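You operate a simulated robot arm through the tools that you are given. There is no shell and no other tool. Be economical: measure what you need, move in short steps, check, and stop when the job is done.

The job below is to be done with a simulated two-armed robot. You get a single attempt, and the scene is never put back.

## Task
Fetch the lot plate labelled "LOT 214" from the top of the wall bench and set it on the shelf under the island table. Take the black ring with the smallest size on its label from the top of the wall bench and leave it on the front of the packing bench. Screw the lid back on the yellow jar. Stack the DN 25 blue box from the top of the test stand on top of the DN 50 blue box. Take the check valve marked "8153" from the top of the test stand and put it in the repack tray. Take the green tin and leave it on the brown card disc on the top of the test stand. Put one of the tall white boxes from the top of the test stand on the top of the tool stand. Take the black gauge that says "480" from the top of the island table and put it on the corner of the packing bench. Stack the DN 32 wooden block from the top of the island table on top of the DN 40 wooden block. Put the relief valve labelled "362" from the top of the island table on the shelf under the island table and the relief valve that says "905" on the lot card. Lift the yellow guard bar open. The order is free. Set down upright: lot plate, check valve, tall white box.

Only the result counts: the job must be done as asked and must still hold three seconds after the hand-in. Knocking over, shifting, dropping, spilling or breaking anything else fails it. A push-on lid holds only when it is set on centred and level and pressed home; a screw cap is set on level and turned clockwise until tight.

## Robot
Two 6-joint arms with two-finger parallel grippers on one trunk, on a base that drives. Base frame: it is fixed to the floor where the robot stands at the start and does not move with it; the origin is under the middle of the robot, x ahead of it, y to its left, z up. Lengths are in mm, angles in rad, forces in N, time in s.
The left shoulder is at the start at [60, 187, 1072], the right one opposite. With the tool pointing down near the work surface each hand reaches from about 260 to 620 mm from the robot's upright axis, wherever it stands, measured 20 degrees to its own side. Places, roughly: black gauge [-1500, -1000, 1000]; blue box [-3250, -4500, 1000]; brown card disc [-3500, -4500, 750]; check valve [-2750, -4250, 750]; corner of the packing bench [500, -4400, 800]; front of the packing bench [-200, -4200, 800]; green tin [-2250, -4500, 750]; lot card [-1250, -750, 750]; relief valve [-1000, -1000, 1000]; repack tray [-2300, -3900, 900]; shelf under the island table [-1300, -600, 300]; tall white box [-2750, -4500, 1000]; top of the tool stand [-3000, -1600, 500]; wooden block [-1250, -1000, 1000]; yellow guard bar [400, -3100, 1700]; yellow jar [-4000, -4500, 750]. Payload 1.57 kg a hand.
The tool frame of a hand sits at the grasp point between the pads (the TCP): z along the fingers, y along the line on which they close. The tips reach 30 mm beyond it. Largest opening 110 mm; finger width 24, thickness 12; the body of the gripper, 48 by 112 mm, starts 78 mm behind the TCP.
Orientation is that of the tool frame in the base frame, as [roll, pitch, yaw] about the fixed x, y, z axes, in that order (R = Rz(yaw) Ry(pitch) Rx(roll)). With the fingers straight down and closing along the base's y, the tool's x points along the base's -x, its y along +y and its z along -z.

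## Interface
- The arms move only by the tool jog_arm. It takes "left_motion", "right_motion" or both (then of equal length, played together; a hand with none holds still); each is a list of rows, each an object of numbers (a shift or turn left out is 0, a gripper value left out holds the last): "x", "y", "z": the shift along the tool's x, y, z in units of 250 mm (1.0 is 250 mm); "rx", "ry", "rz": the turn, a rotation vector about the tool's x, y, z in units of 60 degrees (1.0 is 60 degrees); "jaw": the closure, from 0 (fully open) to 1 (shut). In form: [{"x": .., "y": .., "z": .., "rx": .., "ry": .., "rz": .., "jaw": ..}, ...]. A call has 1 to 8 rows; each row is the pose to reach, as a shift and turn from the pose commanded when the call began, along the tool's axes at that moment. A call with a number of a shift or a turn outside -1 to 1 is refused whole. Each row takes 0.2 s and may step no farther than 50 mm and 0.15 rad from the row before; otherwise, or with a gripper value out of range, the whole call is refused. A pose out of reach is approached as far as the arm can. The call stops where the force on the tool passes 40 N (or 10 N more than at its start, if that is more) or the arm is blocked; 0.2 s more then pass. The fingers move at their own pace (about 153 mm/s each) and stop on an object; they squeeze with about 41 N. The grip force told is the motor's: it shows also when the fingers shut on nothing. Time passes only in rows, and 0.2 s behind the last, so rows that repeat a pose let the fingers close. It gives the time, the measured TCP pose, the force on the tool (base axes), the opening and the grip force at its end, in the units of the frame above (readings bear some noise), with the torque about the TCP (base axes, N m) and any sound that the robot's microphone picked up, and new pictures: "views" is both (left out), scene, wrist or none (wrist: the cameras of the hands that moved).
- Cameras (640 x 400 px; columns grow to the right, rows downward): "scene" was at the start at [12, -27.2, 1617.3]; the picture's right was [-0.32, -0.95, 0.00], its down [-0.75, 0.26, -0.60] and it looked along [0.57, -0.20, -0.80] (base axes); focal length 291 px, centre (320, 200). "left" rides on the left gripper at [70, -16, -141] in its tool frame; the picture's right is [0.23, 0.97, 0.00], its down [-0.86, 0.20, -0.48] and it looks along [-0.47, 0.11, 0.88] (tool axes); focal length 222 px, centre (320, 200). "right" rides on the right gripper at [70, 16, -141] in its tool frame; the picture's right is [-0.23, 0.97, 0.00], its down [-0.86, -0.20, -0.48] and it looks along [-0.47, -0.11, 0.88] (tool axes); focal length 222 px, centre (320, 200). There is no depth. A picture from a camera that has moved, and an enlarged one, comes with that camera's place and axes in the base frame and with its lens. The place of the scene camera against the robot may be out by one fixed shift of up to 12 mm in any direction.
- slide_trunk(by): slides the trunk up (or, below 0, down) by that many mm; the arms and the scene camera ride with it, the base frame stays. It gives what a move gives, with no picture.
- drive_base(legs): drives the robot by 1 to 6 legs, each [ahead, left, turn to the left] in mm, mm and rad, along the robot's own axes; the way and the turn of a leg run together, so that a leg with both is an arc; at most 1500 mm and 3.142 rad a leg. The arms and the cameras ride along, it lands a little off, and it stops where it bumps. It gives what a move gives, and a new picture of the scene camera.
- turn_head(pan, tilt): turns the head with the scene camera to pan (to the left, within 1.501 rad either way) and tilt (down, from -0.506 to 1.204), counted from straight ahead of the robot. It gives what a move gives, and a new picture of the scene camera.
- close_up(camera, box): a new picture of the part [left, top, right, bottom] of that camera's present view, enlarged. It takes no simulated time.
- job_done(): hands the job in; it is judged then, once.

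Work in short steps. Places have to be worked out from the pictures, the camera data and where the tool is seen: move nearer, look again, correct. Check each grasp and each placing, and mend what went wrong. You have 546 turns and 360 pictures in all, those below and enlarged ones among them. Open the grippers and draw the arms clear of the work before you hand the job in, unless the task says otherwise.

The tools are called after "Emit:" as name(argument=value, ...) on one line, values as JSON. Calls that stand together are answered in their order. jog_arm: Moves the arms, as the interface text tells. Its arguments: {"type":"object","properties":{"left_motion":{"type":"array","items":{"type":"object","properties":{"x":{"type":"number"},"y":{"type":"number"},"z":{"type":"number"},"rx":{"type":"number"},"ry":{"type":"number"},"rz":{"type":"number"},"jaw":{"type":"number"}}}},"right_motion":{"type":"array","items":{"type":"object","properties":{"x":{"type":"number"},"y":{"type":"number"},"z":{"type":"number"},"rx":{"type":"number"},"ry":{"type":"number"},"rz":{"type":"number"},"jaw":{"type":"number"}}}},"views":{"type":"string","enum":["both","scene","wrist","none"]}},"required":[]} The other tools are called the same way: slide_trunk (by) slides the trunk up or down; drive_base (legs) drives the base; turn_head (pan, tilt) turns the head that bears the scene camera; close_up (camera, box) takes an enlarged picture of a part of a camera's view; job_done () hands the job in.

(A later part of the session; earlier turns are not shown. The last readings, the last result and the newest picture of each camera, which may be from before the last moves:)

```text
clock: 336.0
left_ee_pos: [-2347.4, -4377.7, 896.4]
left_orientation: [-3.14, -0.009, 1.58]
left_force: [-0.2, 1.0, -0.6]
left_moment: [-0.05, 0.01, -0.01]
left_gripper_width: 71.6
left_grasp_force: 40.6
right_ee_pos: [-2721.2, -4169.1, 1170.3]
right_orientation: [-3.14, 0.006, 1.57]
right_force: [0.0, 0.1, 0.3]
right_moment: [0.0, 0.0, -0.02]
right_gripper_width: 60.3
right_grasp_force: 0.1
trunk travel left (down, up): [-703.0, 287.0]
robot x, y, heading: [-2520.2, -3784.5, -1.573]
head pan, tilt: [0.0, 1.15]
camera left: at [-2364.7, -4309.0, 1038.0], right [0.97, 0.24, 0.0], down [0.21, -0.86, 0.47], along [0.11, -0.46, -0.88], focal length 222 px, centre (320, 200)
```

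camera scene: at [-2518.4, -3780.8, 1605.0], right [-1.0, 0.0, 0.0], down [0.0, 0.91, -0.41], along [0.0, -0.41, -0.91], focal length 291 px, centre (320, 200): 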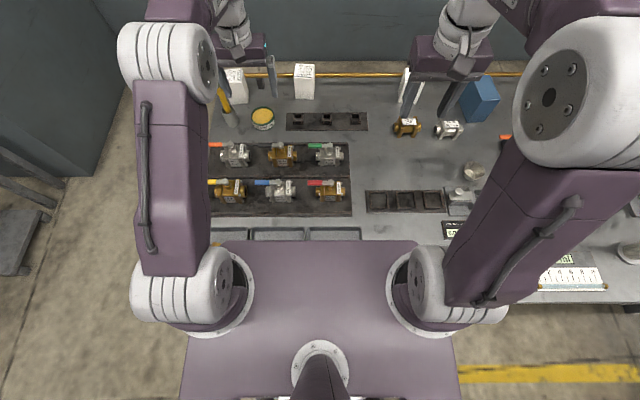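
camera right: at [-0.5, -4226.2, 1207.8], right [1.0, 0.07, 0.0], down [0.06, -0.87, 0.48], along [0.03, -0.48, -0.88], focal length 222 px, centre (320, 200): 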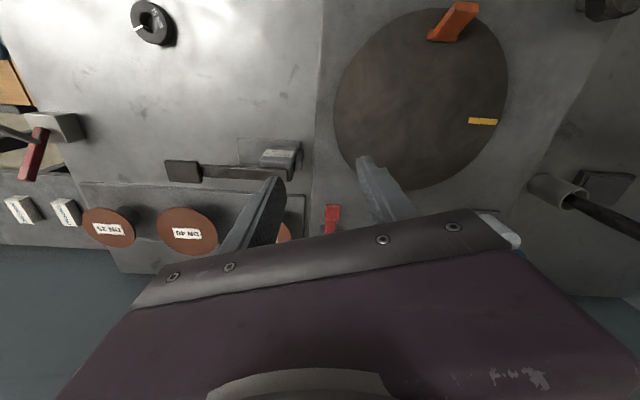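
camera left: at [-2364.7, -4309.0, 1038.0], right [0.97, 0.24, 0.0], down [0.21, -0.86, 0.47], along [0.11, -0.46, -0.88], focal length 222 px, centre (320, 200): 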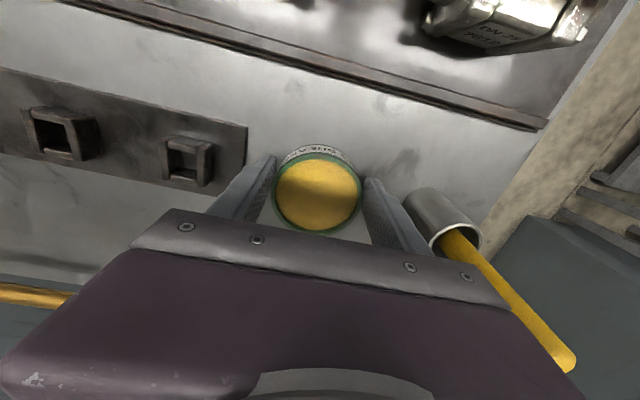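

Tin gripped. Lift, back well away and drive to the right end where the brown disc and the jar are.

Emit:
jog_arm(left_motion=[{"z": -0.15}, {"z": -0.3}, {"z": -0.45}, {"z": -0.52}], views="none")

Emit:
drive_base(legs=[[-520, 0, 0], [0, -1150, 0]])

Emit:
turn_head(pan=-0.05, tilt=0.6)

```text
clock: 337.0
left_ee_pos: [-2346.2, -4375.6, 1026.3]
left_orientation: [-3.139, -0.011, 1.581]
left_force: [0.2, -1.2, -1.8]
left_moment: [0.09, 0.03, -0.03]
left_gripper_width: 71.5
left_grasp_force: 41.2
right_ee_pos: [-2720.5, -4168.1, 1169.6]
right_orientation: [-3.141, 0.004, 1.57]
right_force: [0.1, 0.0, 0.4]
right_moment: [-0.01, 0.03, 0.01]
right_gripper_width: 60.6
right_grasp_force: 0.0
trunk travel left (down, up): [-703.0, 287.0]
robot x, y, heading: [-2523.3, -3783.8, -1.577]
head pan, tilt: [0.0, 1.15]
```

```text
clock: 345.3
left_ee_pos: [-3457.6, -3857.3, 1027.7]
left_orientation: [-3.14, -0.009, 1.593]
left_force: [-0.5, 1.2, -2.7]
left_moment: [0.03, -0.02, -0.01]
left_gripper_width: 71.5
left_grasp_force: 41.1
right_ee_pos: [-3835.2, -3654.7, 1169.5]
right_orientation: [-3.141, 0.005, 1.58]
right_force: [0.9, 0.1, 0.5]
right_moment: [0.0, -0.01, 0.01]
right_gripper_width: 60.5
right_grasp_force: 0.0
trunk travel left (down, up): [-703.0, 287.0]
robot x, y, heading: [-3636.6, -3270.9, -1.565]
head pan, tilt: [0.0, 1.15]
camera scene: at [-3635.2, -3270.4, 1604.9], right [-1.0, -0.01, 0.0], down [-0.01, 0.91, -0.41], along [0.0, -0.41, -0.91], focal length 291 px, centre (320, 200)
```

scene: 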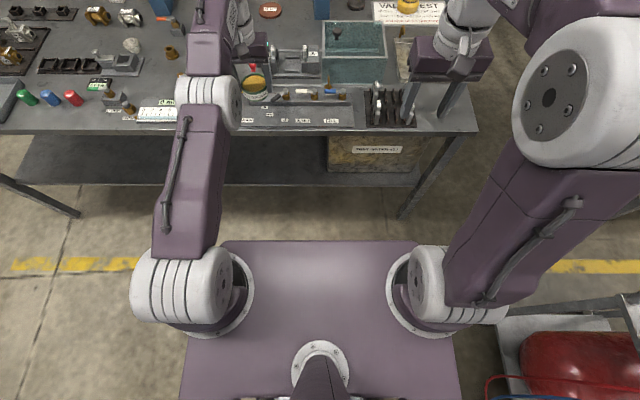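

```text
clock: 346.3
left_ee_pos: [-3458.3, -3857.2, 1026.4]
left_orientation: [-3.14, -0.008, 1.593]
left_force: [-0.2, 0.6, -2.5]
left_moment: [0.02, -0.01, 0.01]
left_gripper_width: 71.4
left_grasp_force: 41.0
right_ee_pos: [-3833.6, -3654.0, 1171.1]
right_orientation: [-3.14, 0.006, 1.581]
right_force: [0.5, -0.2, 1.0]
right_moment: [-0.01, 0.03, -0.01]
right_gripper_width: 60.4
right_grasp_force: 0.1
trunk travel left (down, up): [-703.0, 287.0]
robot x, y, heading: [-3633.6, -3266.6, -1.567]
head pan, tilt: [-0.051, 0.6]
camera scene: at [-3639.6, -3299.0, 1646.6], right [-1.0, 0.04, 0.0], down [0.02, 0.57, -0.82], along [-0.04, -0.82, -0.57], focal length 291 px, centre (320, 200)
```

scene: 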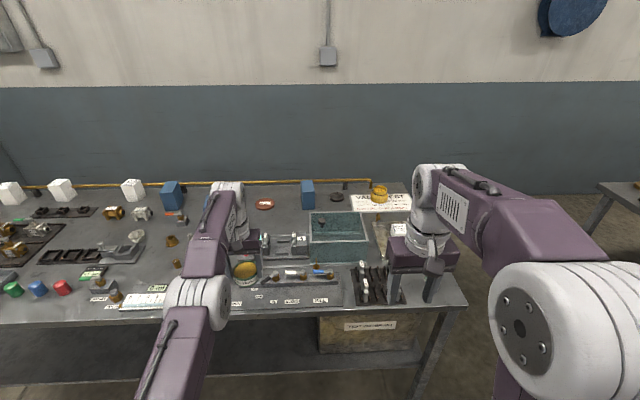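

Emit:
close_up(camera="scene", box=[240, 170, 420, 310])

Emit:
close_up(camera="scene", box=[60, 170, 250, 310])

```text
2.86 times, centred on (330, 240) of scene
camera zoom: at [-3639.6, -3299.0, 1646.6], right [-1.0, 0.04, 0.0], down [0.02, 0.57, -0.82], along [-0.04, -0.82, -0.57], focal length 832 px, centre (291, 86)
```

zoom: 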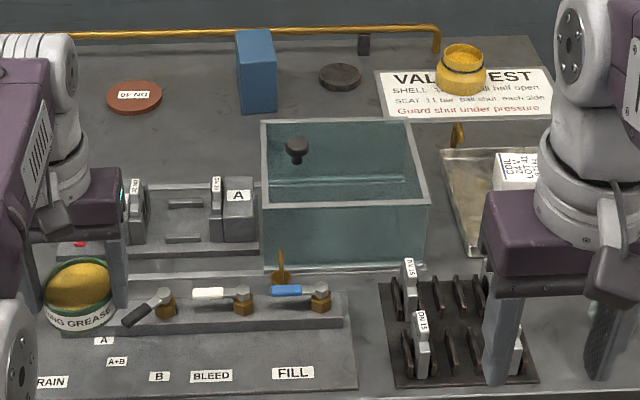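

```text
2.86 times, centred on (155, 240) of scene
camera zoom: at [-3639.6, -3299.0, 1646.6], right [-1.0, 0.04, 0.0], down [0.02, 0.57, -0.82], along [-0.04, -0.82, -0.57], focal length 832 px, centre (791, 86)
```

zoom: 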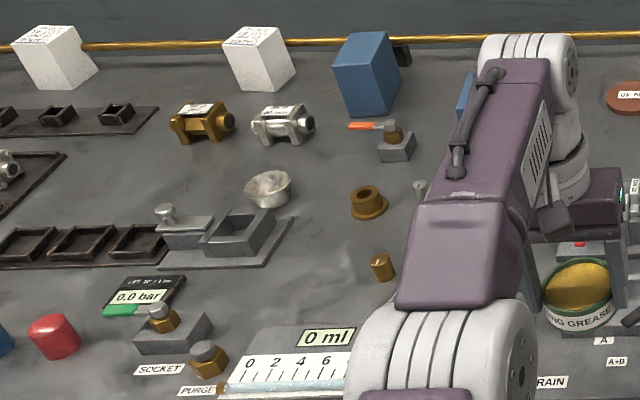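

The brown card disc is the reddish "DN 40" disc near [−3440, −4406]; the dark disc by the jar is probably its lid. I raise the trunk a bit and drive in with the tin.

Emit:
slide_trunk(by=80)

Emit:
drive_base(legs=[[500, 15, 0]])

Emit:
jog_arm(left_motion=[{"jaw": 1}], views="wrist")

```text
clock: 347.5
left_ee_pos: [-3458.3, -3857.2, 1107.3]
left_orientation: [-3.139, -0.007, 1.591]
left_force: [-0.3, -0.6, -2.2]
left_moment: [0.03, 0.03, -0.03]
left_gripper_width: 71.4
left_grasp_force: 41.0
right_ee_pos: [-3833.6, -3655.7, 1249.9]
right_orientation: [-3.139, 0.004, 1.579]
right_force: [0.5, -0.2, 0.0]
right_moment: [0.0, 0.01, 0.02]
right_gripper_width: 60.6
right_grasp_force: 0.0
trunk travel left (down, up): [-783.0, 207.0]
robot x, y, heading: [-3638.7, -3266.7, -1.561]
head pan, tilt: [-0.051, 0.6]
```

```text
clock: 350.5
left_ee_pos: [-3432.3, -4364.1, 1107.4]
left_orientation: [-3.14, -0.008, 1.598]
left_force: [0.1, 0.0, -2.6]
left_moment: [0.01, -0.01, -0.01]
left_gripper_width: 71.6
left_grasp_force: 40.7
right_ee_pos: [-3811.1, -4164.6, 1250.3]
right_orientation: [-3.14, 0.004, 1.586]
right_force: [0.1, 0.3, 0.3]
right_moment: [0.04, 0.01, 0.01]
right_gripper_width: 60.4
right_grasp_force: 0.1
trunk travel left (down, up): [-783.0, 207.0]
robot x, y, heading: [-3616.9, -3776.2, -1.557]
head pan, tilt: [-0.051, 0.6]
camera scene: at [-3619.1, -3806.8, 1726.7], right [-1.0, 0.04, 0.0], down [0.02, 0.56, -0.83], along [-0.03, -0.82, -0.56], focal length 291 px, centre (320, 200)
```

scene: 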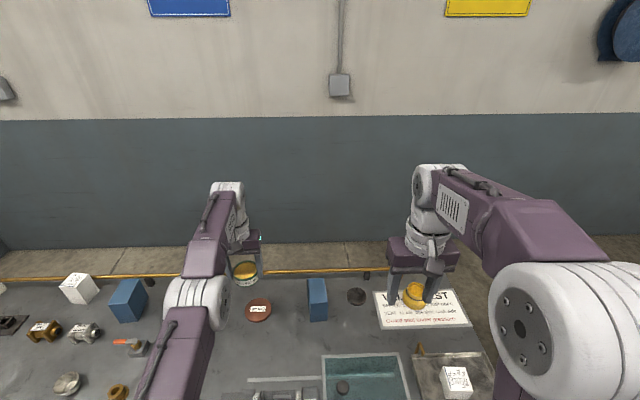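

```text
clock: 350.9
left_ee_pos: [-3432.4, -4363.9, 1106.0]
left_orientation: [-3.138, -0.008, 1.601]
left_force: [0.6, 0.6, -2.3]
left_moment: [0.01, 0.02, 0.0]
left_gripper_width: 71.9
left_grasp_force: 41.4
right_ee_pos: [-3811.5, -4165.5, 1249.5]
right_orientation: [-3.141, 0.005, 1.587]
right_force: [0.2, -0.1, 0.1]
right_moment: [-0.02, 0.0, -0.02]
right_gripper_width: 60.5
right_grasp_force: 0.1
trunk travel left (down, up): [-783.0, 207.0]
robot x, y, heading: [-3613.9, -3776.4, -1.554]
head pan, tilt: [-0.051, 0.6]
camera left: at [-3450.1, -4296.9, 1249.3], right [0.97, 0.26, 0.0], down [0.23, -0.85, 0.47], along [0.12, -0.45, -0.88], focal length 222 px, centre (320, 200)
```

left: 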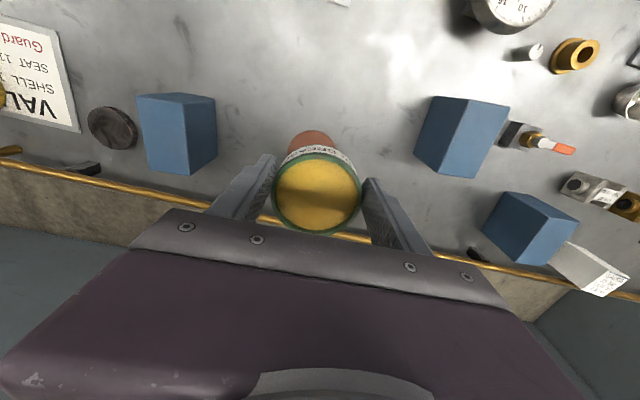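

Disc centre ≈ [−3436, −4414]. I drive 35 mm ahead and move over it while lowering.

Emit:
drive_base(legs=[[35, 0, 0]])

Emit:
jog_arm(left_motion=[{"x": 0.0, "y": -0.015, "z": 0.16}, {"x": -0.03, "y": -0.02, "z": 0.32}, {"x": -0.065, "y": -0.02, "z": 0.48}, {"x": -0.065, "y": -0.02, "z": 0.6}], views="both")

```text
clock: 351.7
left_ee_pos: [-3432.6, -4392.9, 1111.7]
left_orientation: [-3.14, -0.003, 1.599]
left_force: [-0.3, 1.7, -1.4]
left_moment: [-0.04, 0.0, 0.01]
left_gripper_width: 71.7
left_grasp_force: 40.9
right_ee_pos: [-3811.4, -4193.3, 1252.3]
right_orientation: [-3.14, 0.01, 1.585]
right_force: [0.1, 0.9, 0.1]
right_moment: [-0.04, -0.01, -0.05]
right_gripper_width: 60.2
right_grasp_force: 0.0
trunk travel left (down, up): [-783.0, 207.0]
robot x, y, heading: [-3616.7, -3812.6, -1.557]
head pan, tilt: [-0.051, 0.6]
camera scene: at [-3618.8, -3832.7, 1726.9], right [-1.0, 0.04, 0.0], down [0.02, 0.56, -0.83], along [-0.03, -0.83, -0.56], focal length 291 px, centre (320, 200)
```

scene: 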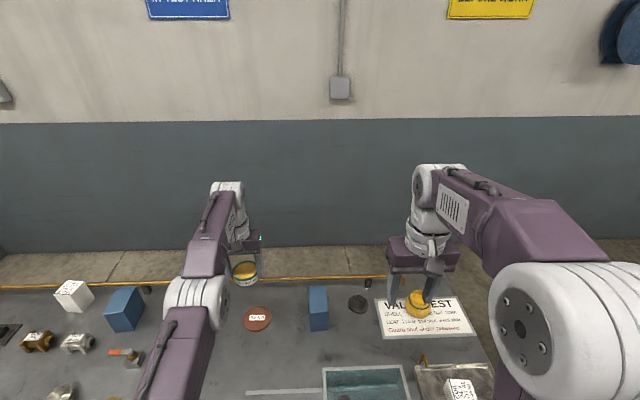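

```text
clock: 352.7
left_ee_pos: [-3435.4, -4404.0, 956.3]
left_orientation: [-3.139, -0.007, 1.6]
left_force: [-0.7, 0.6, -2.3]
left_moment: [0.01, 0.02, -0.05]
left_gripper_width: 71.4
left_grasp_force: 40.9
left hand out of reach, approached as far as the arm can: row 1, 3, 4
right_ee_pos: [-3809.2, -4200.7, 1249.9]
right_orientation: [-3.139, 0.004, 1.587]
right_force: [0.2, 0.7, -0.9]
right_moment: [0.02, 0.03, 0.0]
right_gripper_width: 60.6
right_grasp_force: 0.1
trunk travel left (down, up): [-783.0, 207.0]
robot x, y, heading: [-3616.8, -3807.6, -1.556]
head pan, tilt: [-0.051, 0.6]
camera scene: at [-3617.8, -3844.0, 1726.7], right [-1.0, 0.04, 0.0], down [0.02, 0.57, -0.82], along [-0.03, -0.82, -0.57], focal length 291 px, centre (320, 200)
camera left: at [-3453.0, -4336.3, 1098.7], right [0.97, 0.26, 0.0], down [0.23, -0.85, 0.47], along [0.12, -0.46, -0.88], focal length 222 px, centre (320, 200)
```

scene: 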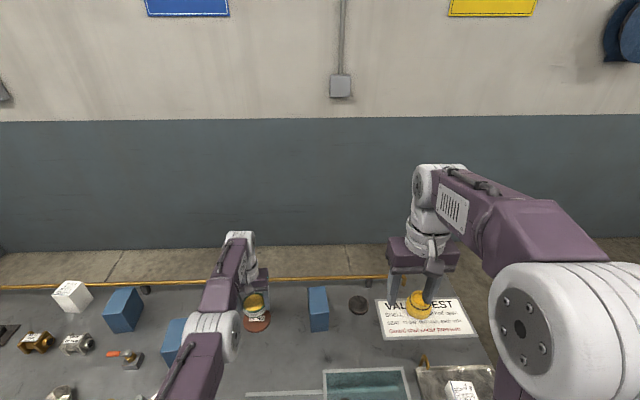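
left: 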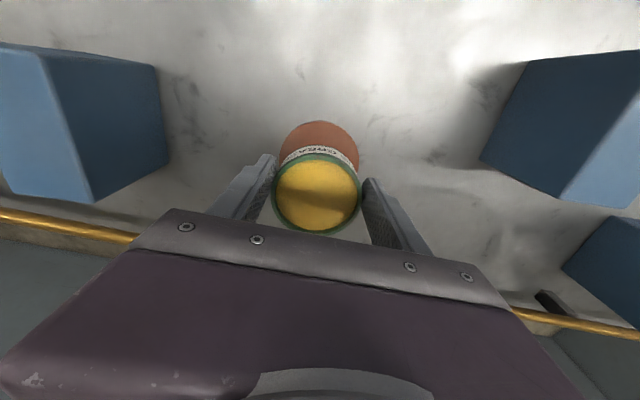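

Need 11 mm more in −y; I creep the base ahead 12 mm, then lower.

Emit:
drive_base(legs=[[13, 0, 0]])

Emit:
jog_arm(left_motion=[{"y": 0.008, "z": 0.1}, {"y": 0.008, "z": 0.18}, {"y": 0.008, "z": 0.2}], views="wrist")

```text
clock: 353.5
left_ee_pos: [-3436.1, -4412.8, 960.8]
left_orientation: [-3.139, -0.005, 1.601]
left_force: [0.6, 0.1, -2.6]
left_moment: [0.01, -0.01, 0.01]
left_gripper_width: 71.3
left_grasp_force: 41.1
right_ee_pos: [-3810.1, -4209.1, 1250.9]
right_orientation: [-3.138, 0.01, 1.588]
right_force: [0.0, 0.4, 1.6]
right_moment: [-0.02, -0.02, -0.01]
right_gripper_width: 60.5
right_grasp_force: 0.0
trunk travel left (down, up): [-783.0, 207.0]
robot x, y, heading: [-3612.9, -3823.7, -1.555]
head pan, tilt: [-0.051, 0.6]
camera scene: at [-3618.4, -3850.0, 1726.8], right [-1.0, 0.04, 0.0], down [0.02, 0.56, -0.83], along [-0.03, -0.83, -0.56], focal length 291 px, centre (320, 200)
```

scene: 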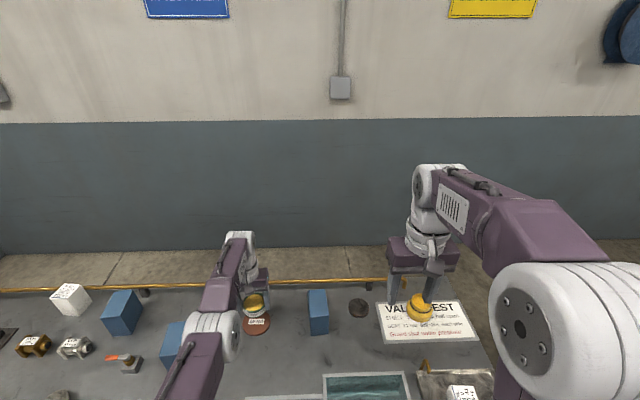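

```text
clock: 354.3
left_ee_pos: [-3432.1, -4411.4, 907.9]
left_orientation: [-3.141, -0.011, 1.601]
left_force: [0.3, 0.2, -2.7]
left_moment: [0.04, 0.0, 0.0]
left_gripper_width: 71.5
left_grasp_force: 41.1
left hand out of reach, approached as far as the arm can: row 2, 3
right_ee_pos: [-3809.7, -4212.8, 1249.7]
right_orientation: [-3.14, 0.004, 1.586]
right_force: [0.1, 0.1, 0.2]
right_moment: [0.04, -0.03, 0.01]
right_gripper_width: 60.2
right_grasp_force: 0.1
trunk travel left (down, up): [-783.0, 207.0]
robot x, y, heading: [-3617.1, -3824.3, -1.559]
head pan, tilt: [-0.051, 0.6]
camera left: at [-3449.9, -4343.8, 1050.5], right [0.97, 0.26, 0.0], down [0.23, -0.85, 0.47], along [0.12, -0.45, -0.88], focal length 222 px, centre (320, 200)
```

left: 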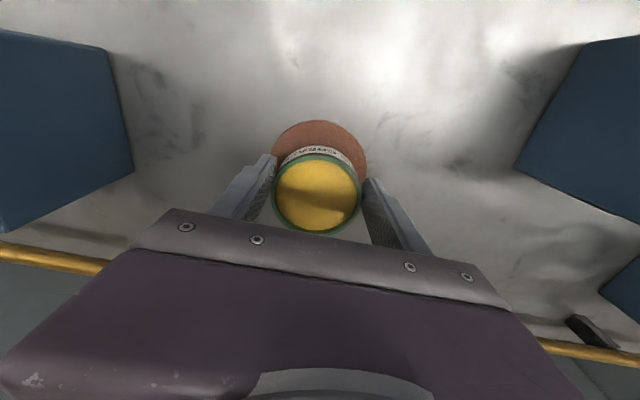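

Aligned. Lower by trunk steps to contact.

Emit:
slide_trunk(by=-6)

Emit:
slide_trunk(by=-3)

Emit:
slide_trunk(by=-2)

```text
clock: 354.8
left_ee_pos: [-3431.6, -4410.8, 904.6]
left_orientation: [-3.141, -0.005, 1.599]
left_force: [1.8, 1.1, 12.2]
left_moment: [0.12, -0.05, 0.0]
left_gripper_width: 71.4
left_grasp_force: 40.6
right_ee_pos: [-3810.4, -4212.0, 1245.1]
right_orientation: [-3.141, 0.007, 1.587]
right_force: [0.0, 1.2, 0.1]
right_moment: [-0.01, -0.01, 0.01]
right_gripper_width: 60.5
right_grasp_force: 0.0
trunk travel left (down, up): [-777.0, 213.0]
robot x, y, heading: [-3615.2, -3821.8, -1.55]
head pan, tilt: [-0.051, 0.6]
```

```text
clock: 355.4
left_ee_pos: [-3433.2, -4409.3, 904.3]
left_orientation: [-3.14, -0.001, 1.601]
left_force: [2.9, -2.9, 30.6]
left_moment: [-0.08, -0.1, -0.04]
left_gripper_width: 71.9
left_grasp_force: 40.8
right_ee_pos: [-3811.3, -4208.8, 1242.7]
right_orientation: [-3.139, 0.008, 1.587]
right_force: [-0.6, 0.6, 0.2]
right_moment: [0.01, 0.02, 0.02]
right_gripper_width: 60.4
right_grasp_force: 0.0
trunk travel left (down, up): [-774.0, 216.0]
robot x, y, heading: [-3614.6, -3821.6, -1.557]
head pan, tilt: [-0.051, 0.6]
```

```text
clock: 355.9
left_ee_pos: [-3432.7, -4409.2, 901.5]
left_orientation: [-3.139, -0.005, 1.601]
left_force: [2.6, -4.6, 32.0]
left_moment: [-0.37, -0.14, 0.02]
left_gripper_width: 71.4
left_grasp_force: 40.6
right_ee_pos: [-3810.1, -4209.6, 1240.7]
right_orientation: [-3.14, 0.009, 1.587]
right_force: [0.6, 0.6, -0.4]
right_moment: [-0.03, 0.03, 0.02]
right_gripper_width: 60.7
right_grasp_force: 0.0
trunk travel left (down, up): [-772.0, 218.0]
robot x, y, heading: [-3614.4, -3820.9, -1.559]
head pan, tilt: [-0.051, 0.6]
```

Contact. Ease, open and rise.

Emit:
slide_trunk(by=5)

Emit:
jog_arm(left_motion=[{"jaw": 0.3}, {"jaw": 0.22}, {"jaw": 0.2}, {"z": -0.15}, {"z": -0.3}], views="wrist")

```text
clock: 356.4
left_ee_pos: [-3432.5, -4408.2, 902.5]
left_orientation: [-3.14, -0.013, 1.602]
left_force: [0.9, -3.6, 5.8]
left_moment: [-0.52, -0.13, 0.01]
left_gripper_width: 71.5
left_grasp_force: 41.2
right_ee_pos: [-3811.6, -4211.3, 1244.0]
right_orientation: [-3.14, 0.005, 1.586]
right_force: [0.4, 0.4, 0.6]
right_moment: [0.0, 0.01, 0.0]
right_gripper_width: 60.4
right_grasp_force: 0.0
trunk travel left (down, up): [-777.0, 213.0]
robot x, y, heading: [-3614.6, -3819.8, -1.557]
head pan, tilt: [-0.051, 0.6]
```

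```text
clock: 357.6
left_ee_pos: [-3433.6, -4406.7, 980.3]
left_orientation: [-3.142, -0.008, 1.6]
left_force: [0.7, -0.1, 0.1]
left_moment: [-0.02, 0.0, 0.03]
left_gripper_width: 88.2
left_grasp_force: 0.0
right_ee_pos: [-3810.7, -4210.8, 1243.8]
right_orientation: [-3.139, 0.008, 1.587]
right_force: [0.3, -0.3, -0.2]
right_moment: [-0.01, -0.01, 0.01]
right_gripper_width: 60.5
right_grasp_force: 0.0
trunk travel left (down, up): [-777.0, 213.0]
robot x, y, heading: [-3613.1, -3824.2, -1.56]
head pan, tilt: [-0.051, 0.6]
camera left: at [-3450.8, -4339.9, 1122.7], right [0.97, 0.26, 0.0], down [0.23, -0.85, 0.47], along [0.12, -0.46, -0.88], focal length 222 px, centre (320, 200)
```

left: 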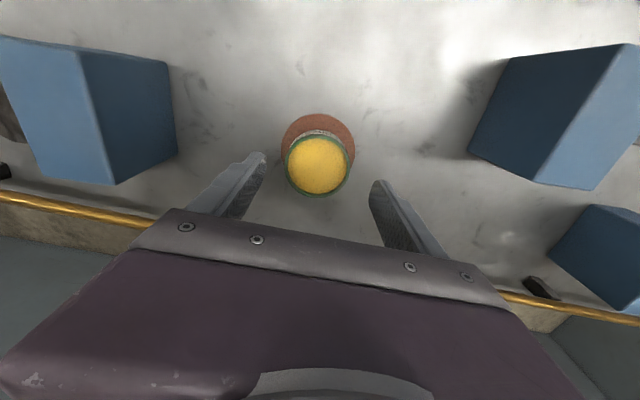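

The tin sits on the disc. Now I look for labels on the blue boxes.

Emit:
close_up(camera="left", box=[440, 20, 640, 340])

Emit:
turn_head(pan=0.35, tilt=0.75)

```text
1.25 times, centred on (540, 180) of left
camera zoom: at [-3450.8, -4339.9, 1122.7], right [0.97, 0.26, 0.0], down [0.23, -0.85, 0.47], along [0.12, -0.46, -0.88], focal length 278 px, centre (45, 225)
```

zoom: 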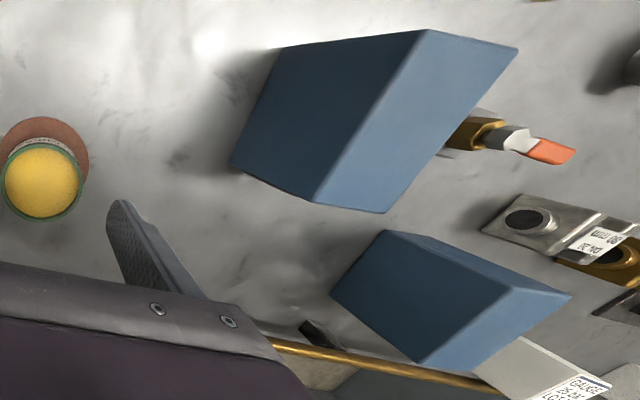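

```text
clock: 358.5
left_ee_pos: [-3432.9, -4408.8, 978.5]
left_orientation: [-3.141, -0.009, 1.6]
left_force: [-0.3, 0.4, -0.2]
left_moment: [-0.03, 0.01, -0.04]
left_gripper_width: 87.8
left_grasp_force: 0.2
right_ee_pos: [-3810.5, -4213.6, 1244.6]
right_orientation: [-3.139, 0.005, 1.588]
right_force: [0.0, 0.6, 0.1]
right_moment: [0.01, -0.03, -0.02]
right_gripper_width: 60.3
right_grasp_force: 0.0
trunk travel left (down, up): [-777.0, 213.0]
robot x, y, heading: [-3619.5, -3824.8, -1.557]
head pan, tilt: [0.351, 0.75]
camera scene: at [-3585.7, -3844.8, 1707.8], right [-0.93, -0.36, 0.0], down [-0.24, 0.64, -0.73], along [0.26, -0.68, -0.68], focal length 291 px, centre (320, 200)
```

scene: 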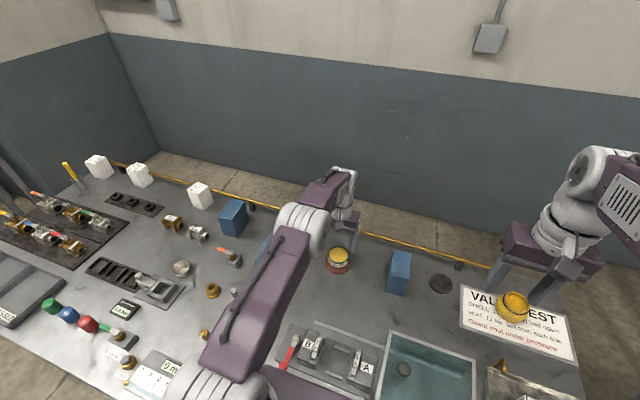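

No labels show on the sides I can see, so they may face the wall. I turn the left wrist round to look back at the boxes from behind.

Emit:
jog_arm(left_motion=[{"rz": -0.14, "z": -0.05}, {"rz": -0.28, "z": -0.1}, {"rz": -0.42, "z": -0.15}, {"rz": -0.56, "z": -0.2}, {"rz": -0.7, "z": -0.25}, {"rz": -0.84, "z": -0.25}, {"rz": -0.98, "z": -0.25}], views="none")

Emit:
jog_arm(left_motion=[{"rz": -0.14}, {"rz": -0.28}, {"rz": -0.42}, {"rz": -0.56}, {"rz": -0.7}, {"rz": -0.84}, {"rz": -0.98}], views="wrist")

```text
clock: 360.1
left_ee_pos: [-3433.1, -4410.7, 1040.8]
left_orientation: [3.135, -0.007, 2.628]
left_force: [-0.8, 0.2, -0.8]
left_moment: [0.03, -0.02, 0.01]
left_gripper_width: 87.8
left_grasp_force: 0.1
right_ee_pos: [-3810.9, -4212.0, 1244.7]
right_orientation: [-3.139, 0.005, 1.586]
right_force: [-0.2, 0.0, 0.0]
right_moment: [-0.03, -0.01, 0.0]
right_gripper_width: 60.4
right_grasp_force: 0.0
trunk travel left (down, up): [-777.0, 213.0]
robot x, y, heading: [-3615.9, -3823.7, -1.558]
head pan, tilt: [0.351, 0.75]
```

```text
clock: 361.7
left_ee_pos: [-3432.3, -4411.3, 1040.5]
left_orientation: [3.133, 0.002, -2.628]
left_force: [0.0, 0.2, -0.1]
left_moment: [0.0, 0.03, 0.02]
left_gripper_width: 88.2
left_grasp_force: 0.0
right_ee_pos: [-3811.2, -4212.9, 1243.4]
right_orientation: [-3.139, 0.006, 1.585]
right_force: [-0.3, 0.2, -1.6]
right_moment: [0.01, 0.0, 0.03]
right_gripper_width: 60.8
right_grasp_force: 0.0
trunk travel left (down, up): [-777.0, 213.0]
robot x, y, heading: [-3621.7, -3820.5, -1.559]
head pan, tilt: [0.351, 0.75]
camera left: at [-3484.2, -4462.5, 1182.2], right [-0.68, 0.74, 0.01], down [0.65, 0.59, 0.48], along [0.35, 0.33, -0.88], focal length 222 px, centre (320, 200)
```

left: 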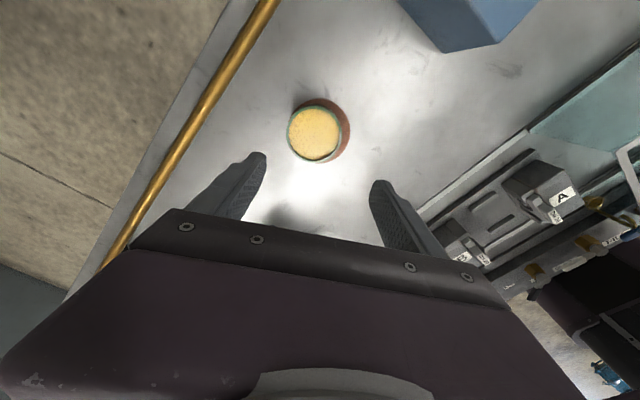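

Works. I strafe so this camera looks at the back of the middle blue box.

Emit:
drive_base(legs=[[0, 130, 0]])

Emit:
close_up(camera="left", box=[160, 0, 640, 240])

```text
clock: 363.0
left_ee_pos: [-3306.2, -4411.3, 1041.9]
left_orientation: [3.134, 0.003, -2.633]
left_force: [-0.6, -0.3, -0.1]
left_moment: [-0.02, -0.01, -0.02]
left_gripper_width: 87.8
left_grasp_force: 0.0
right_ee_pos: [-3683.9, -4209.1, 1244.7]
right_orientation: [-3.14, 0.004, 1.584]
right_force: [-0.5, 0.3, -0.1]
right_moment: [-0.02, -0.04, -0.04]
right_gripper_width: 60.3
right_grasp_force: 0.1
trunk travel left (down, up): [-777.0, 213.0]
robot x, y, heading: [-3488.9, -3821.9, -1.559]
head pan, tilt: [0.351, 0.75]
camera scene: at [-3458.2, -3842.9, 1707.8], right [-0.94, -0.35, 0.0], down [-0.24, 0.64, -0.73], along [0.26, -0.68, -0.68], focal length 291 px, centre (320, 200)
```

scene: 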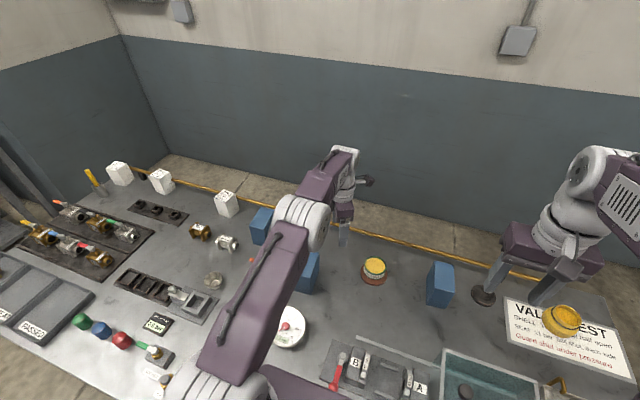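

```text
1.33 times, centred on (400, 120) of left
camera zoom: at [-3358.4, -4461.1, 1182.3], right [-0.67, 0.74, 0.01], down [0.65, 0.59, 0.48], along [0.35, 0.33, -0.88], focal length 296 px, centre (213, 307)
```

zoom: 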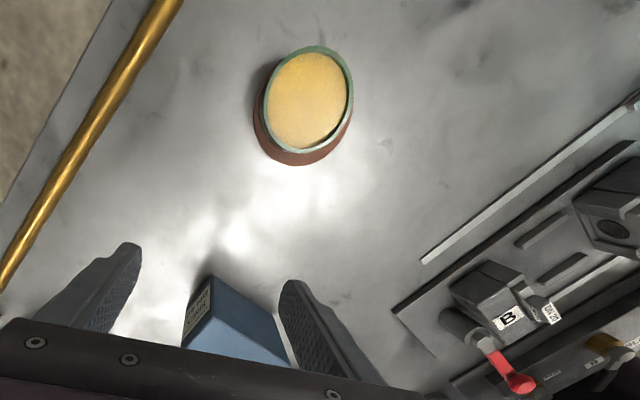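

A label shows on the back of this box. I shift back 60 mm for a clearer view.

Emit:
drive_base(legs=[[0, -65, 0]])

Emit:
close_up(camera="left", box=[240, 100, 440, 225])

```text
clock: 363.9
left_ee_pos: [-3360.9, -4411.6, 1040.0]
left_orientation: [3.132, -0.002, -2.632]
left_force: [-0.3, -0.2, 0.3]
left_moment: [-0.03, 0.09, -0.03]
left_gripper_width: 88.0
left_grasp_force: 0.1
right_ee_pos: [-3737.1, -4210.9, 1244.3]
right_orientation: [-3.134, 0.004, 1.588]
right_force: [0.4, -0.5, 0.5]
right_moment: [-0.01, 0.04, -0.01]
right_gripper_width: 60.3
right_grasp_force: 0.0
trunk travel left (down, up): [-777.0, 213.0]
robot x, y, heading: [-3550.3, -3820.0, -1.556]
head pan, tilt: [0.351, 0.75]
camera scene: at [-3511.2, -3843.5, 1707.7], right [-0.93, -0.36, 0.0], down [-0.25, 0.64, -0.73], along [0.26, -0.68, -0.68], focal length 291 px, centre (320, 200)
```

scene: 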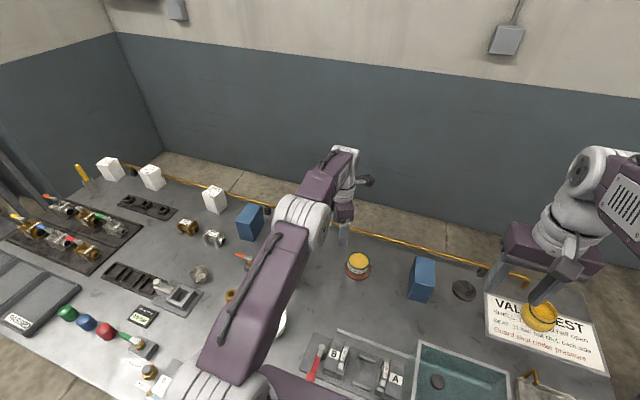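

```text
3.20 times, centred on (340, 162) of left
camera zoom: at [-3412.6, -4461.5, 1181.5], right [-0.67, 0.74, 0.01], down [0.65, 0.59, 0.48], along [0.35, 0.33, -0.88], focal length 711 px, centre (256, 320)
```

zoom: 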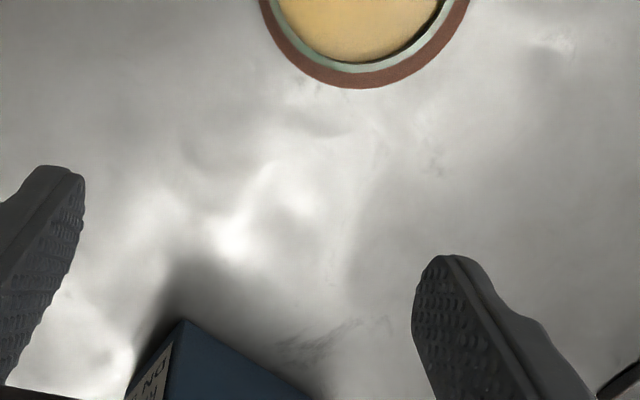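

Emit:
drive_base(legs=[[0, 125, 0]])

Emit:
close_up(camera="left", box=[240, 60, 480, 210])

```text
clock: 365.2
left_ee_pos: [-3241.5, -4407.1, 1041.2]
left_orientation: [3.131, 0.005, -2.628]
left_force: [0.4, -0.1, -0.4]
left_moment: [0.02, -0.01, 0.01]
left_gripper_width: 87.9
left_grasp_force: 0.1
right_ee_pos: [-3619.1, -4209.3, 1243.2]
right_orientation: [-3.138, 0.006, 1.589]
right_force: [0.7, -0.2, -0.8]
right_moment: [-0.01, 0.02, -0.01]
right_gripper_width: 60.7
right_grasp_force: 0.1
trunk travel left (down, up): [-777.0, 213.0]
robot x, y, heading: [-3422.4, -3822.5, -1.556]
head pan, tilt: [0.351, 0.75]
camera scene: at [-3396.2, -3841.6, 1707.8], right [-0.93, -0.36, 0.0], down [-0.24, 0.64, -0.73], along [0.26, -0.68, -0.68], focal length 291 px, centre (320, 200)
```

scene: 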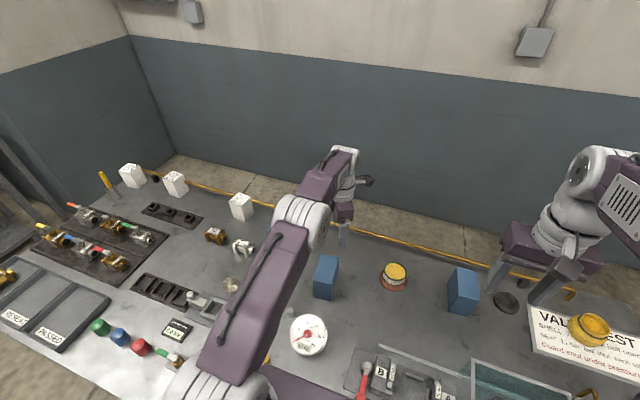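

```text
2.67 times, centred on (360, 135) of left
camera zoom: at [-3292.6, -4459.2, 1182.3], right [-0.68, 0.74, 0.01], down [0.65, 0.59, 0.48], along [0.35, 0.33, -0.88], focal length 592 px, centre (213, 373)
```

zoom: 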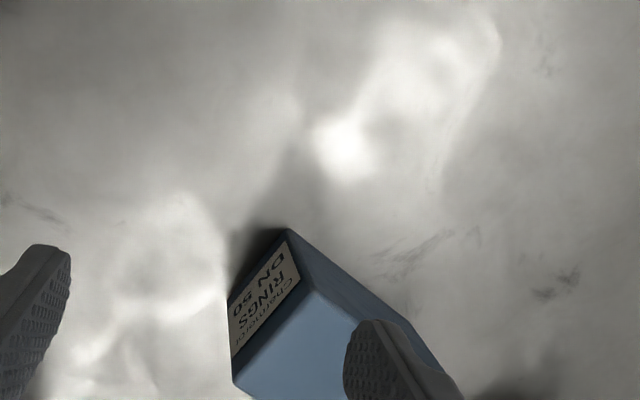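

The middle box is "RINGS DN 50". For the remaining two I try to see behind the left one: shift right along the stand, turn the wrist further and creep in.

Emit:
drive_base(legs=[[0, -330, 0], [40, 0, 0]])

Emit:
jog_arm(left_motion=[{"rz": -0.14}, {"rz": -0.28}, {"rz": -0.42}, {"rz": -0.56}, {"rz": -0.7}], views="wrist")

```text
clock: 367.9
left_ee_pos: [-3568.7, -4449.3, 1043.6]
left_orientation: [3.138, -0.001, -2.631]
left_force: [0.0, 1.2, 0.4]
left_moment: [-0.05, 0.02, 0.02]
left_gripper_width: 87.8
left_grasp_force: 0.0
right_ee_pos: [-3945.4, -4246.9, 1245.9]
right_orientation: [-3.138, 0.013, 1.588]
right_force: [-0.1, 0.6, 0.9]
right_moment: [-0.07, 0.02, 0.02]
right_gripper_width: 60.4
right_grasp_force: 0.1
trunk travel left (down, up): [-777.0, 213.0]
robot x, y, heading: [-3753.7, -3869.5, -1.56]
head pan, tilt: [0.351, 0.75]
camera scene: at [-3720.5, -3876.2, 1707.9], right [-0.93, -0.36, 0.0], down [-0.24, 0.63, -0.73], along [0.26, -0.69, -0.68], focal length 291 px, centre (320, 200)
```

scene: 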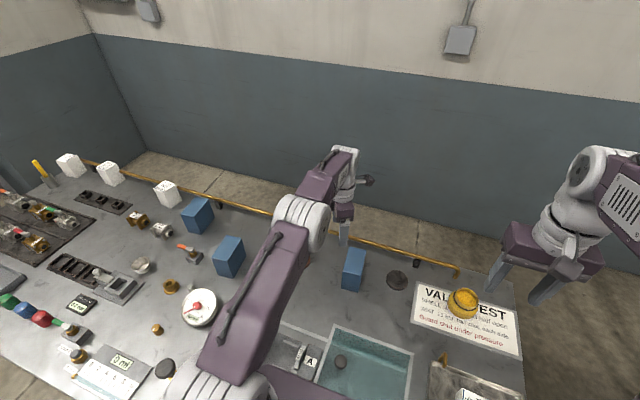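

```text
clock: 369.1
left_ee_pos: [-3568.5, -4451.3, 1040.9]
left_orientation: [3.136, 0.007, -1.895]
left_force: [0.3, 0.3, -0.1]
left_moment: [-0.02, 0.03, -0.02]
left_gripper_width: 88.0
left_grasp_force: 0.1
right_ee_pos: [-3946.8, -4252.7, 1244.7]
right_orientation: [-3.138, 0.007, 1.588]
right_force: [-1.2, -0.7, 0.3]
right_moment: [-0.03, 0.0, 0.04]
right_gripper_width: 60.4
right_grasp_force: 0.1
trunk travel left (down, up): [-777.0, 213.0]
robot x, y, heading: [-3746.8, -3866.9, -1.556]
head pan, tilt: [0.351, 0.75]
camera left: at [-3574.9, -4525.7, 1181.4], right [-1.0, 0.1, 0.0], down [0.09, 0.87, 0.49], along [0.04, 0.48, -0.87], focal length 222 px, centre (320, 200)
```

left: 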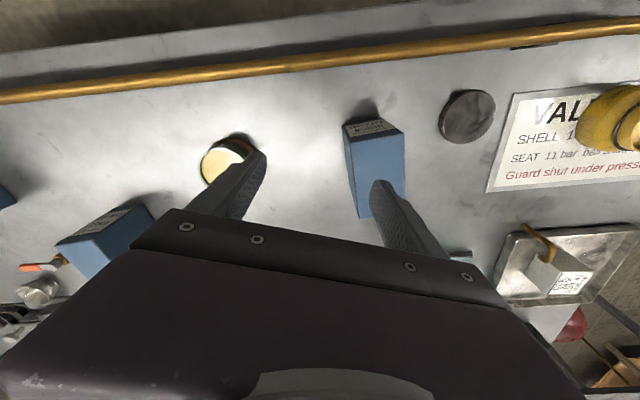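

Labels on the backs are now visible; zoom in.

Emit:
close_up(camera="left", box=[330, 105, 420, 160])

```text
7.11 times, centred on (375, 132) of left
camera zoom: at [-3574.9, -4525.7, 1181.4], right [-1.0, 0.1, 0.0], down [0.09, 0.87, 0.49], along [0.04, 0.48, -0.87], focal length 1580 px, centre (-71, 680)
```

zoom: 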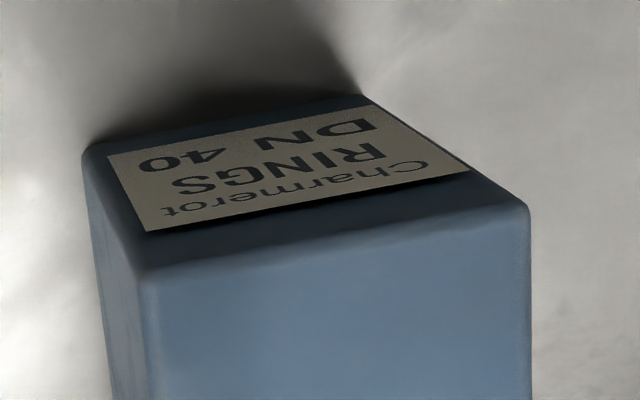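

Left box is DN 40, so the remaining one (near [−3080, −4430]) is DN 25. Now look at the jar and the dark disc.

Emit:
close_up(camera="left", box=[420, 60, 640, 200])

Emit:
close_up(camera="scene", box=[370, 250, 530, 350])

```text
2.86 times, centred on (530, 130) of left
camera zoom: at [-3574.9, -4525.7, 1181.4], right [-1.0, 0.1, 0.0], down [0.09, 0.87, 0.49], along [0.04, 0.48, -0.87], focal length 635 px, centre (-280, 400)
```

zoom: 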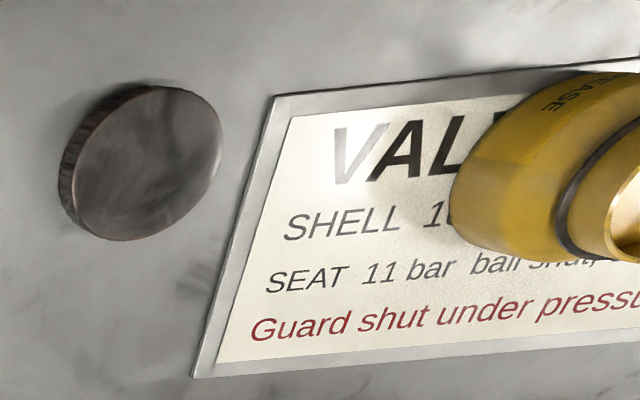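

```text
4.00 times, centred on (450, 300) of scene
camera zoom: at [-3721.8, -3884.9, 1707.8], right [-0.93, -0.36, 0.0], down [-0.24, 0.64, -0.73], along [0.26, -0.68, -0.68], focal length 1164 px, centre (-200, -200)
```

zoom: 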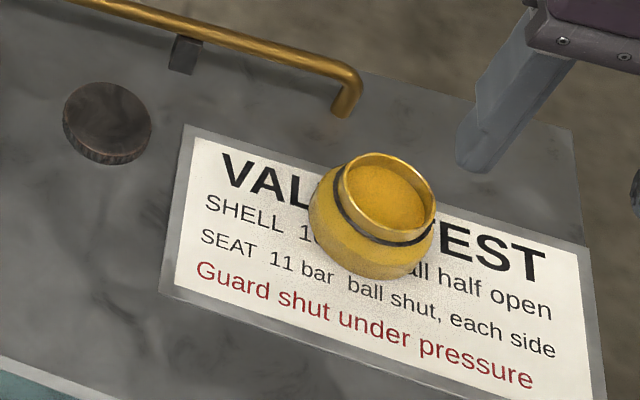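

The lid is the knurled dark disc near [−3768, −4463]; the jar stands near [−3970, −4412]. I bring the right hand over toward the lid.

Emit:
jog_arm(right_motion=[{"y": 0.14, "z": 0.12, "jaw": 0.2}, {"y": 0.28, "z": 0.24}, {"y": 0.42, "z": 0.36}, {"y": 0.56, "z": 0.48}, {"x": -0.06, "y": 0.68, "z": 0.58}, {"x": -0.2, "y": 0.7, "z": 0.66}, {"x": -0.36, "y": 0.7, "z": 0.72}], views="wrist")

```text
clock: 370.6
left_ee_pos: [-3569.2, -4453.8, 1038.9]
left_orientation: [3.136, 0.01, -1.9]
left_force: [-0.5, -0.4, -0.5]
left_moment: [0.03, 0.0, -0.01]
left_gripper_width: 88.1
left_grasp_force: 0.0
right_ee_pos: [-3770.8, -4342.7, 1061.1]
right_orientation: [-3.137, 0.002, 1.585]
right_force: [0.2, 0.2, 1.0]
right_moment: [0.03, -0.01, -0.01]
right_gripper_width: 88.1
right_grasp_force: 0.0
trunk travel left (down, up): [-777.0, 213.0]
robot x, y, heading: [-3749.9, -3868.7, -1.561]
head pan, tilt: [0.351, 0.75]
camera right: at [-3755.0, -4271.5, 1202.7], right [0.98, -0.21, 0.0], down [-0.19, -0.86, 0.48], along [-0.1, -0.47, -0.88], focal length 222 px, centre (320, 200)
```

right: 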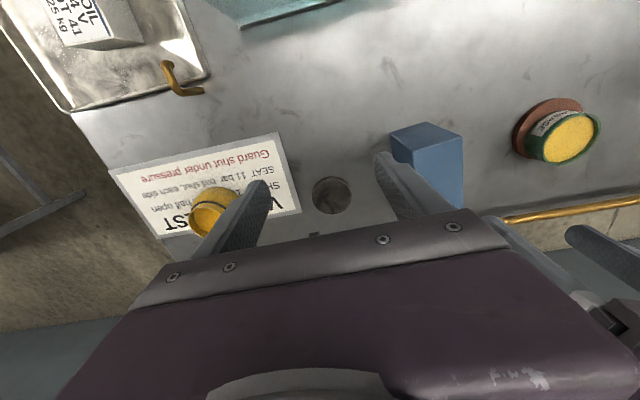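

Lid centre ≈ [−3772, −4439]. Move over it and descend.

Emit:
jog_arm(right_motion=[{"x": -0.14, "z": 0.1}, {"x": -0.28, "z": 0.2}, {"x": -0.385, "z": 0.32}, {"x": -0.385, "z": 0.44}], views="wrist")

```text
clock: 371.6
left_ee_pos: [-3568.7, -4453.8, 1039.4]
left_orientation: [3.138, 0.009, -1.898]
left_force: [0.6, 0.5, 0.3]
left_moment: [0.02, 0.01, -0.03]
left_gripper_width: 88.0
left_grasp_force: 0.0
right_ee_pos: [-3769.6, -4440.9, 952.8]
right_orientation: [-3.138, 0.003, 1.587]
right_force: [0.1, 0.2, -0.3]
right_moment: [0.05, 0.02, 0.0]
right_gripper_width: 87.8
right_grasp_force: 0.0
trunk travel left (down, up): [-777.0, 213.0]
robot x, y, heading: [-3749.9, -3866.7, -1.557]
head pan, tilt: [0.351, 0.75]
camera right: at [-3753.4, -4368.5, 1093.8], right [0.98, -0.21, 0.0], down [-0.18, -0.86, 0.48], along [-0.1, -0.47, -0.88], focal length 222 px, centre (320, 200)
```

right: 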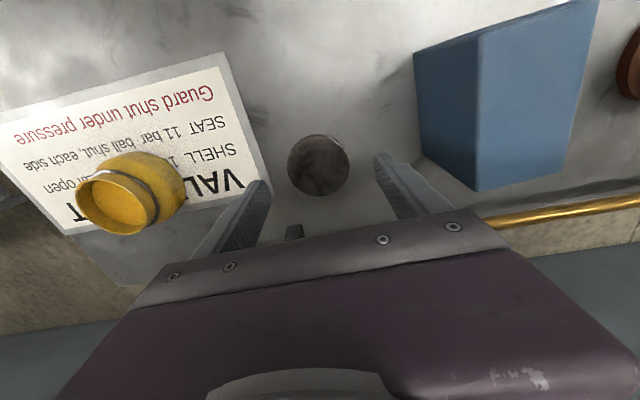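

Emit:
jog_arm(right_motion=[{"x": -0.008, "y": -0.008, "z": 0.1}, {"x": -0.008, "y": -0.008, "z": 0.2}, {"x": -0.008, "y": -0.008, "z": 0.2, "jaw": 0.6}, {"x": -0.008, "y": -0.008, "z": 0.2, "jaw": 1}, {"x": -0.008, "y": -0.008, "z": 0.2, "jaw": 1}], views="wrist")

```text
clock: 372.9
left_ee_pos: [-3568.4, -4453.1, 1039.9]
left_orientation: [3.137, 0.008, -1.899]
left_force: [1.0, 0.3, 0.6]
left_moment: [-0.01, -0.01, -0.03]
left_gripper_width: 87.9
left_grasp_force: 0.0
right_ee_pos: [-3773.7, -4433.5, 905.5]
right_orientation: [-3.14, 0.006, 1.586]
right_force: [-0.1, 0.1, 0.1]
right_moment: [-0.03, -0.02, 0.03]
right_gripper_width: 0.0
right_grasp_force: 21.0
right hand out of reach, approached as far as the arm can: row 1, 2, 3, 4, 5
trunk travel left (down, up): [-777.0, 213.0]
robot x, y, heading: [-3750.0, -3865.5, -1.554]
head pan, tilt: [0.351, 0.75]
camera right: at [-3759.6, -4362.1, 1047.6], right [0.98, -0.21, 0.0], down [-0.19, -0.86, 0.48], along [-0.1, -0.47, -0.88], focal length 222 px, centre (320, 200)
```

right: 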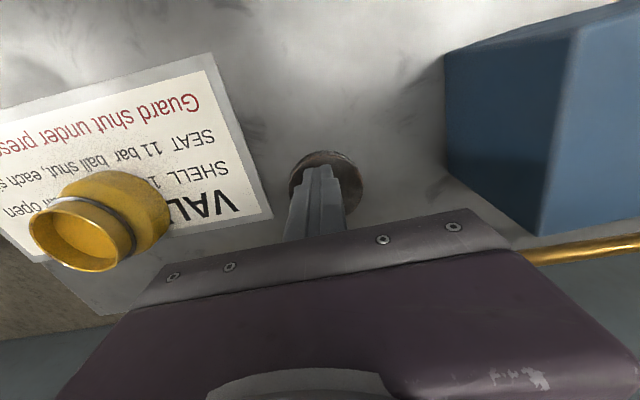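

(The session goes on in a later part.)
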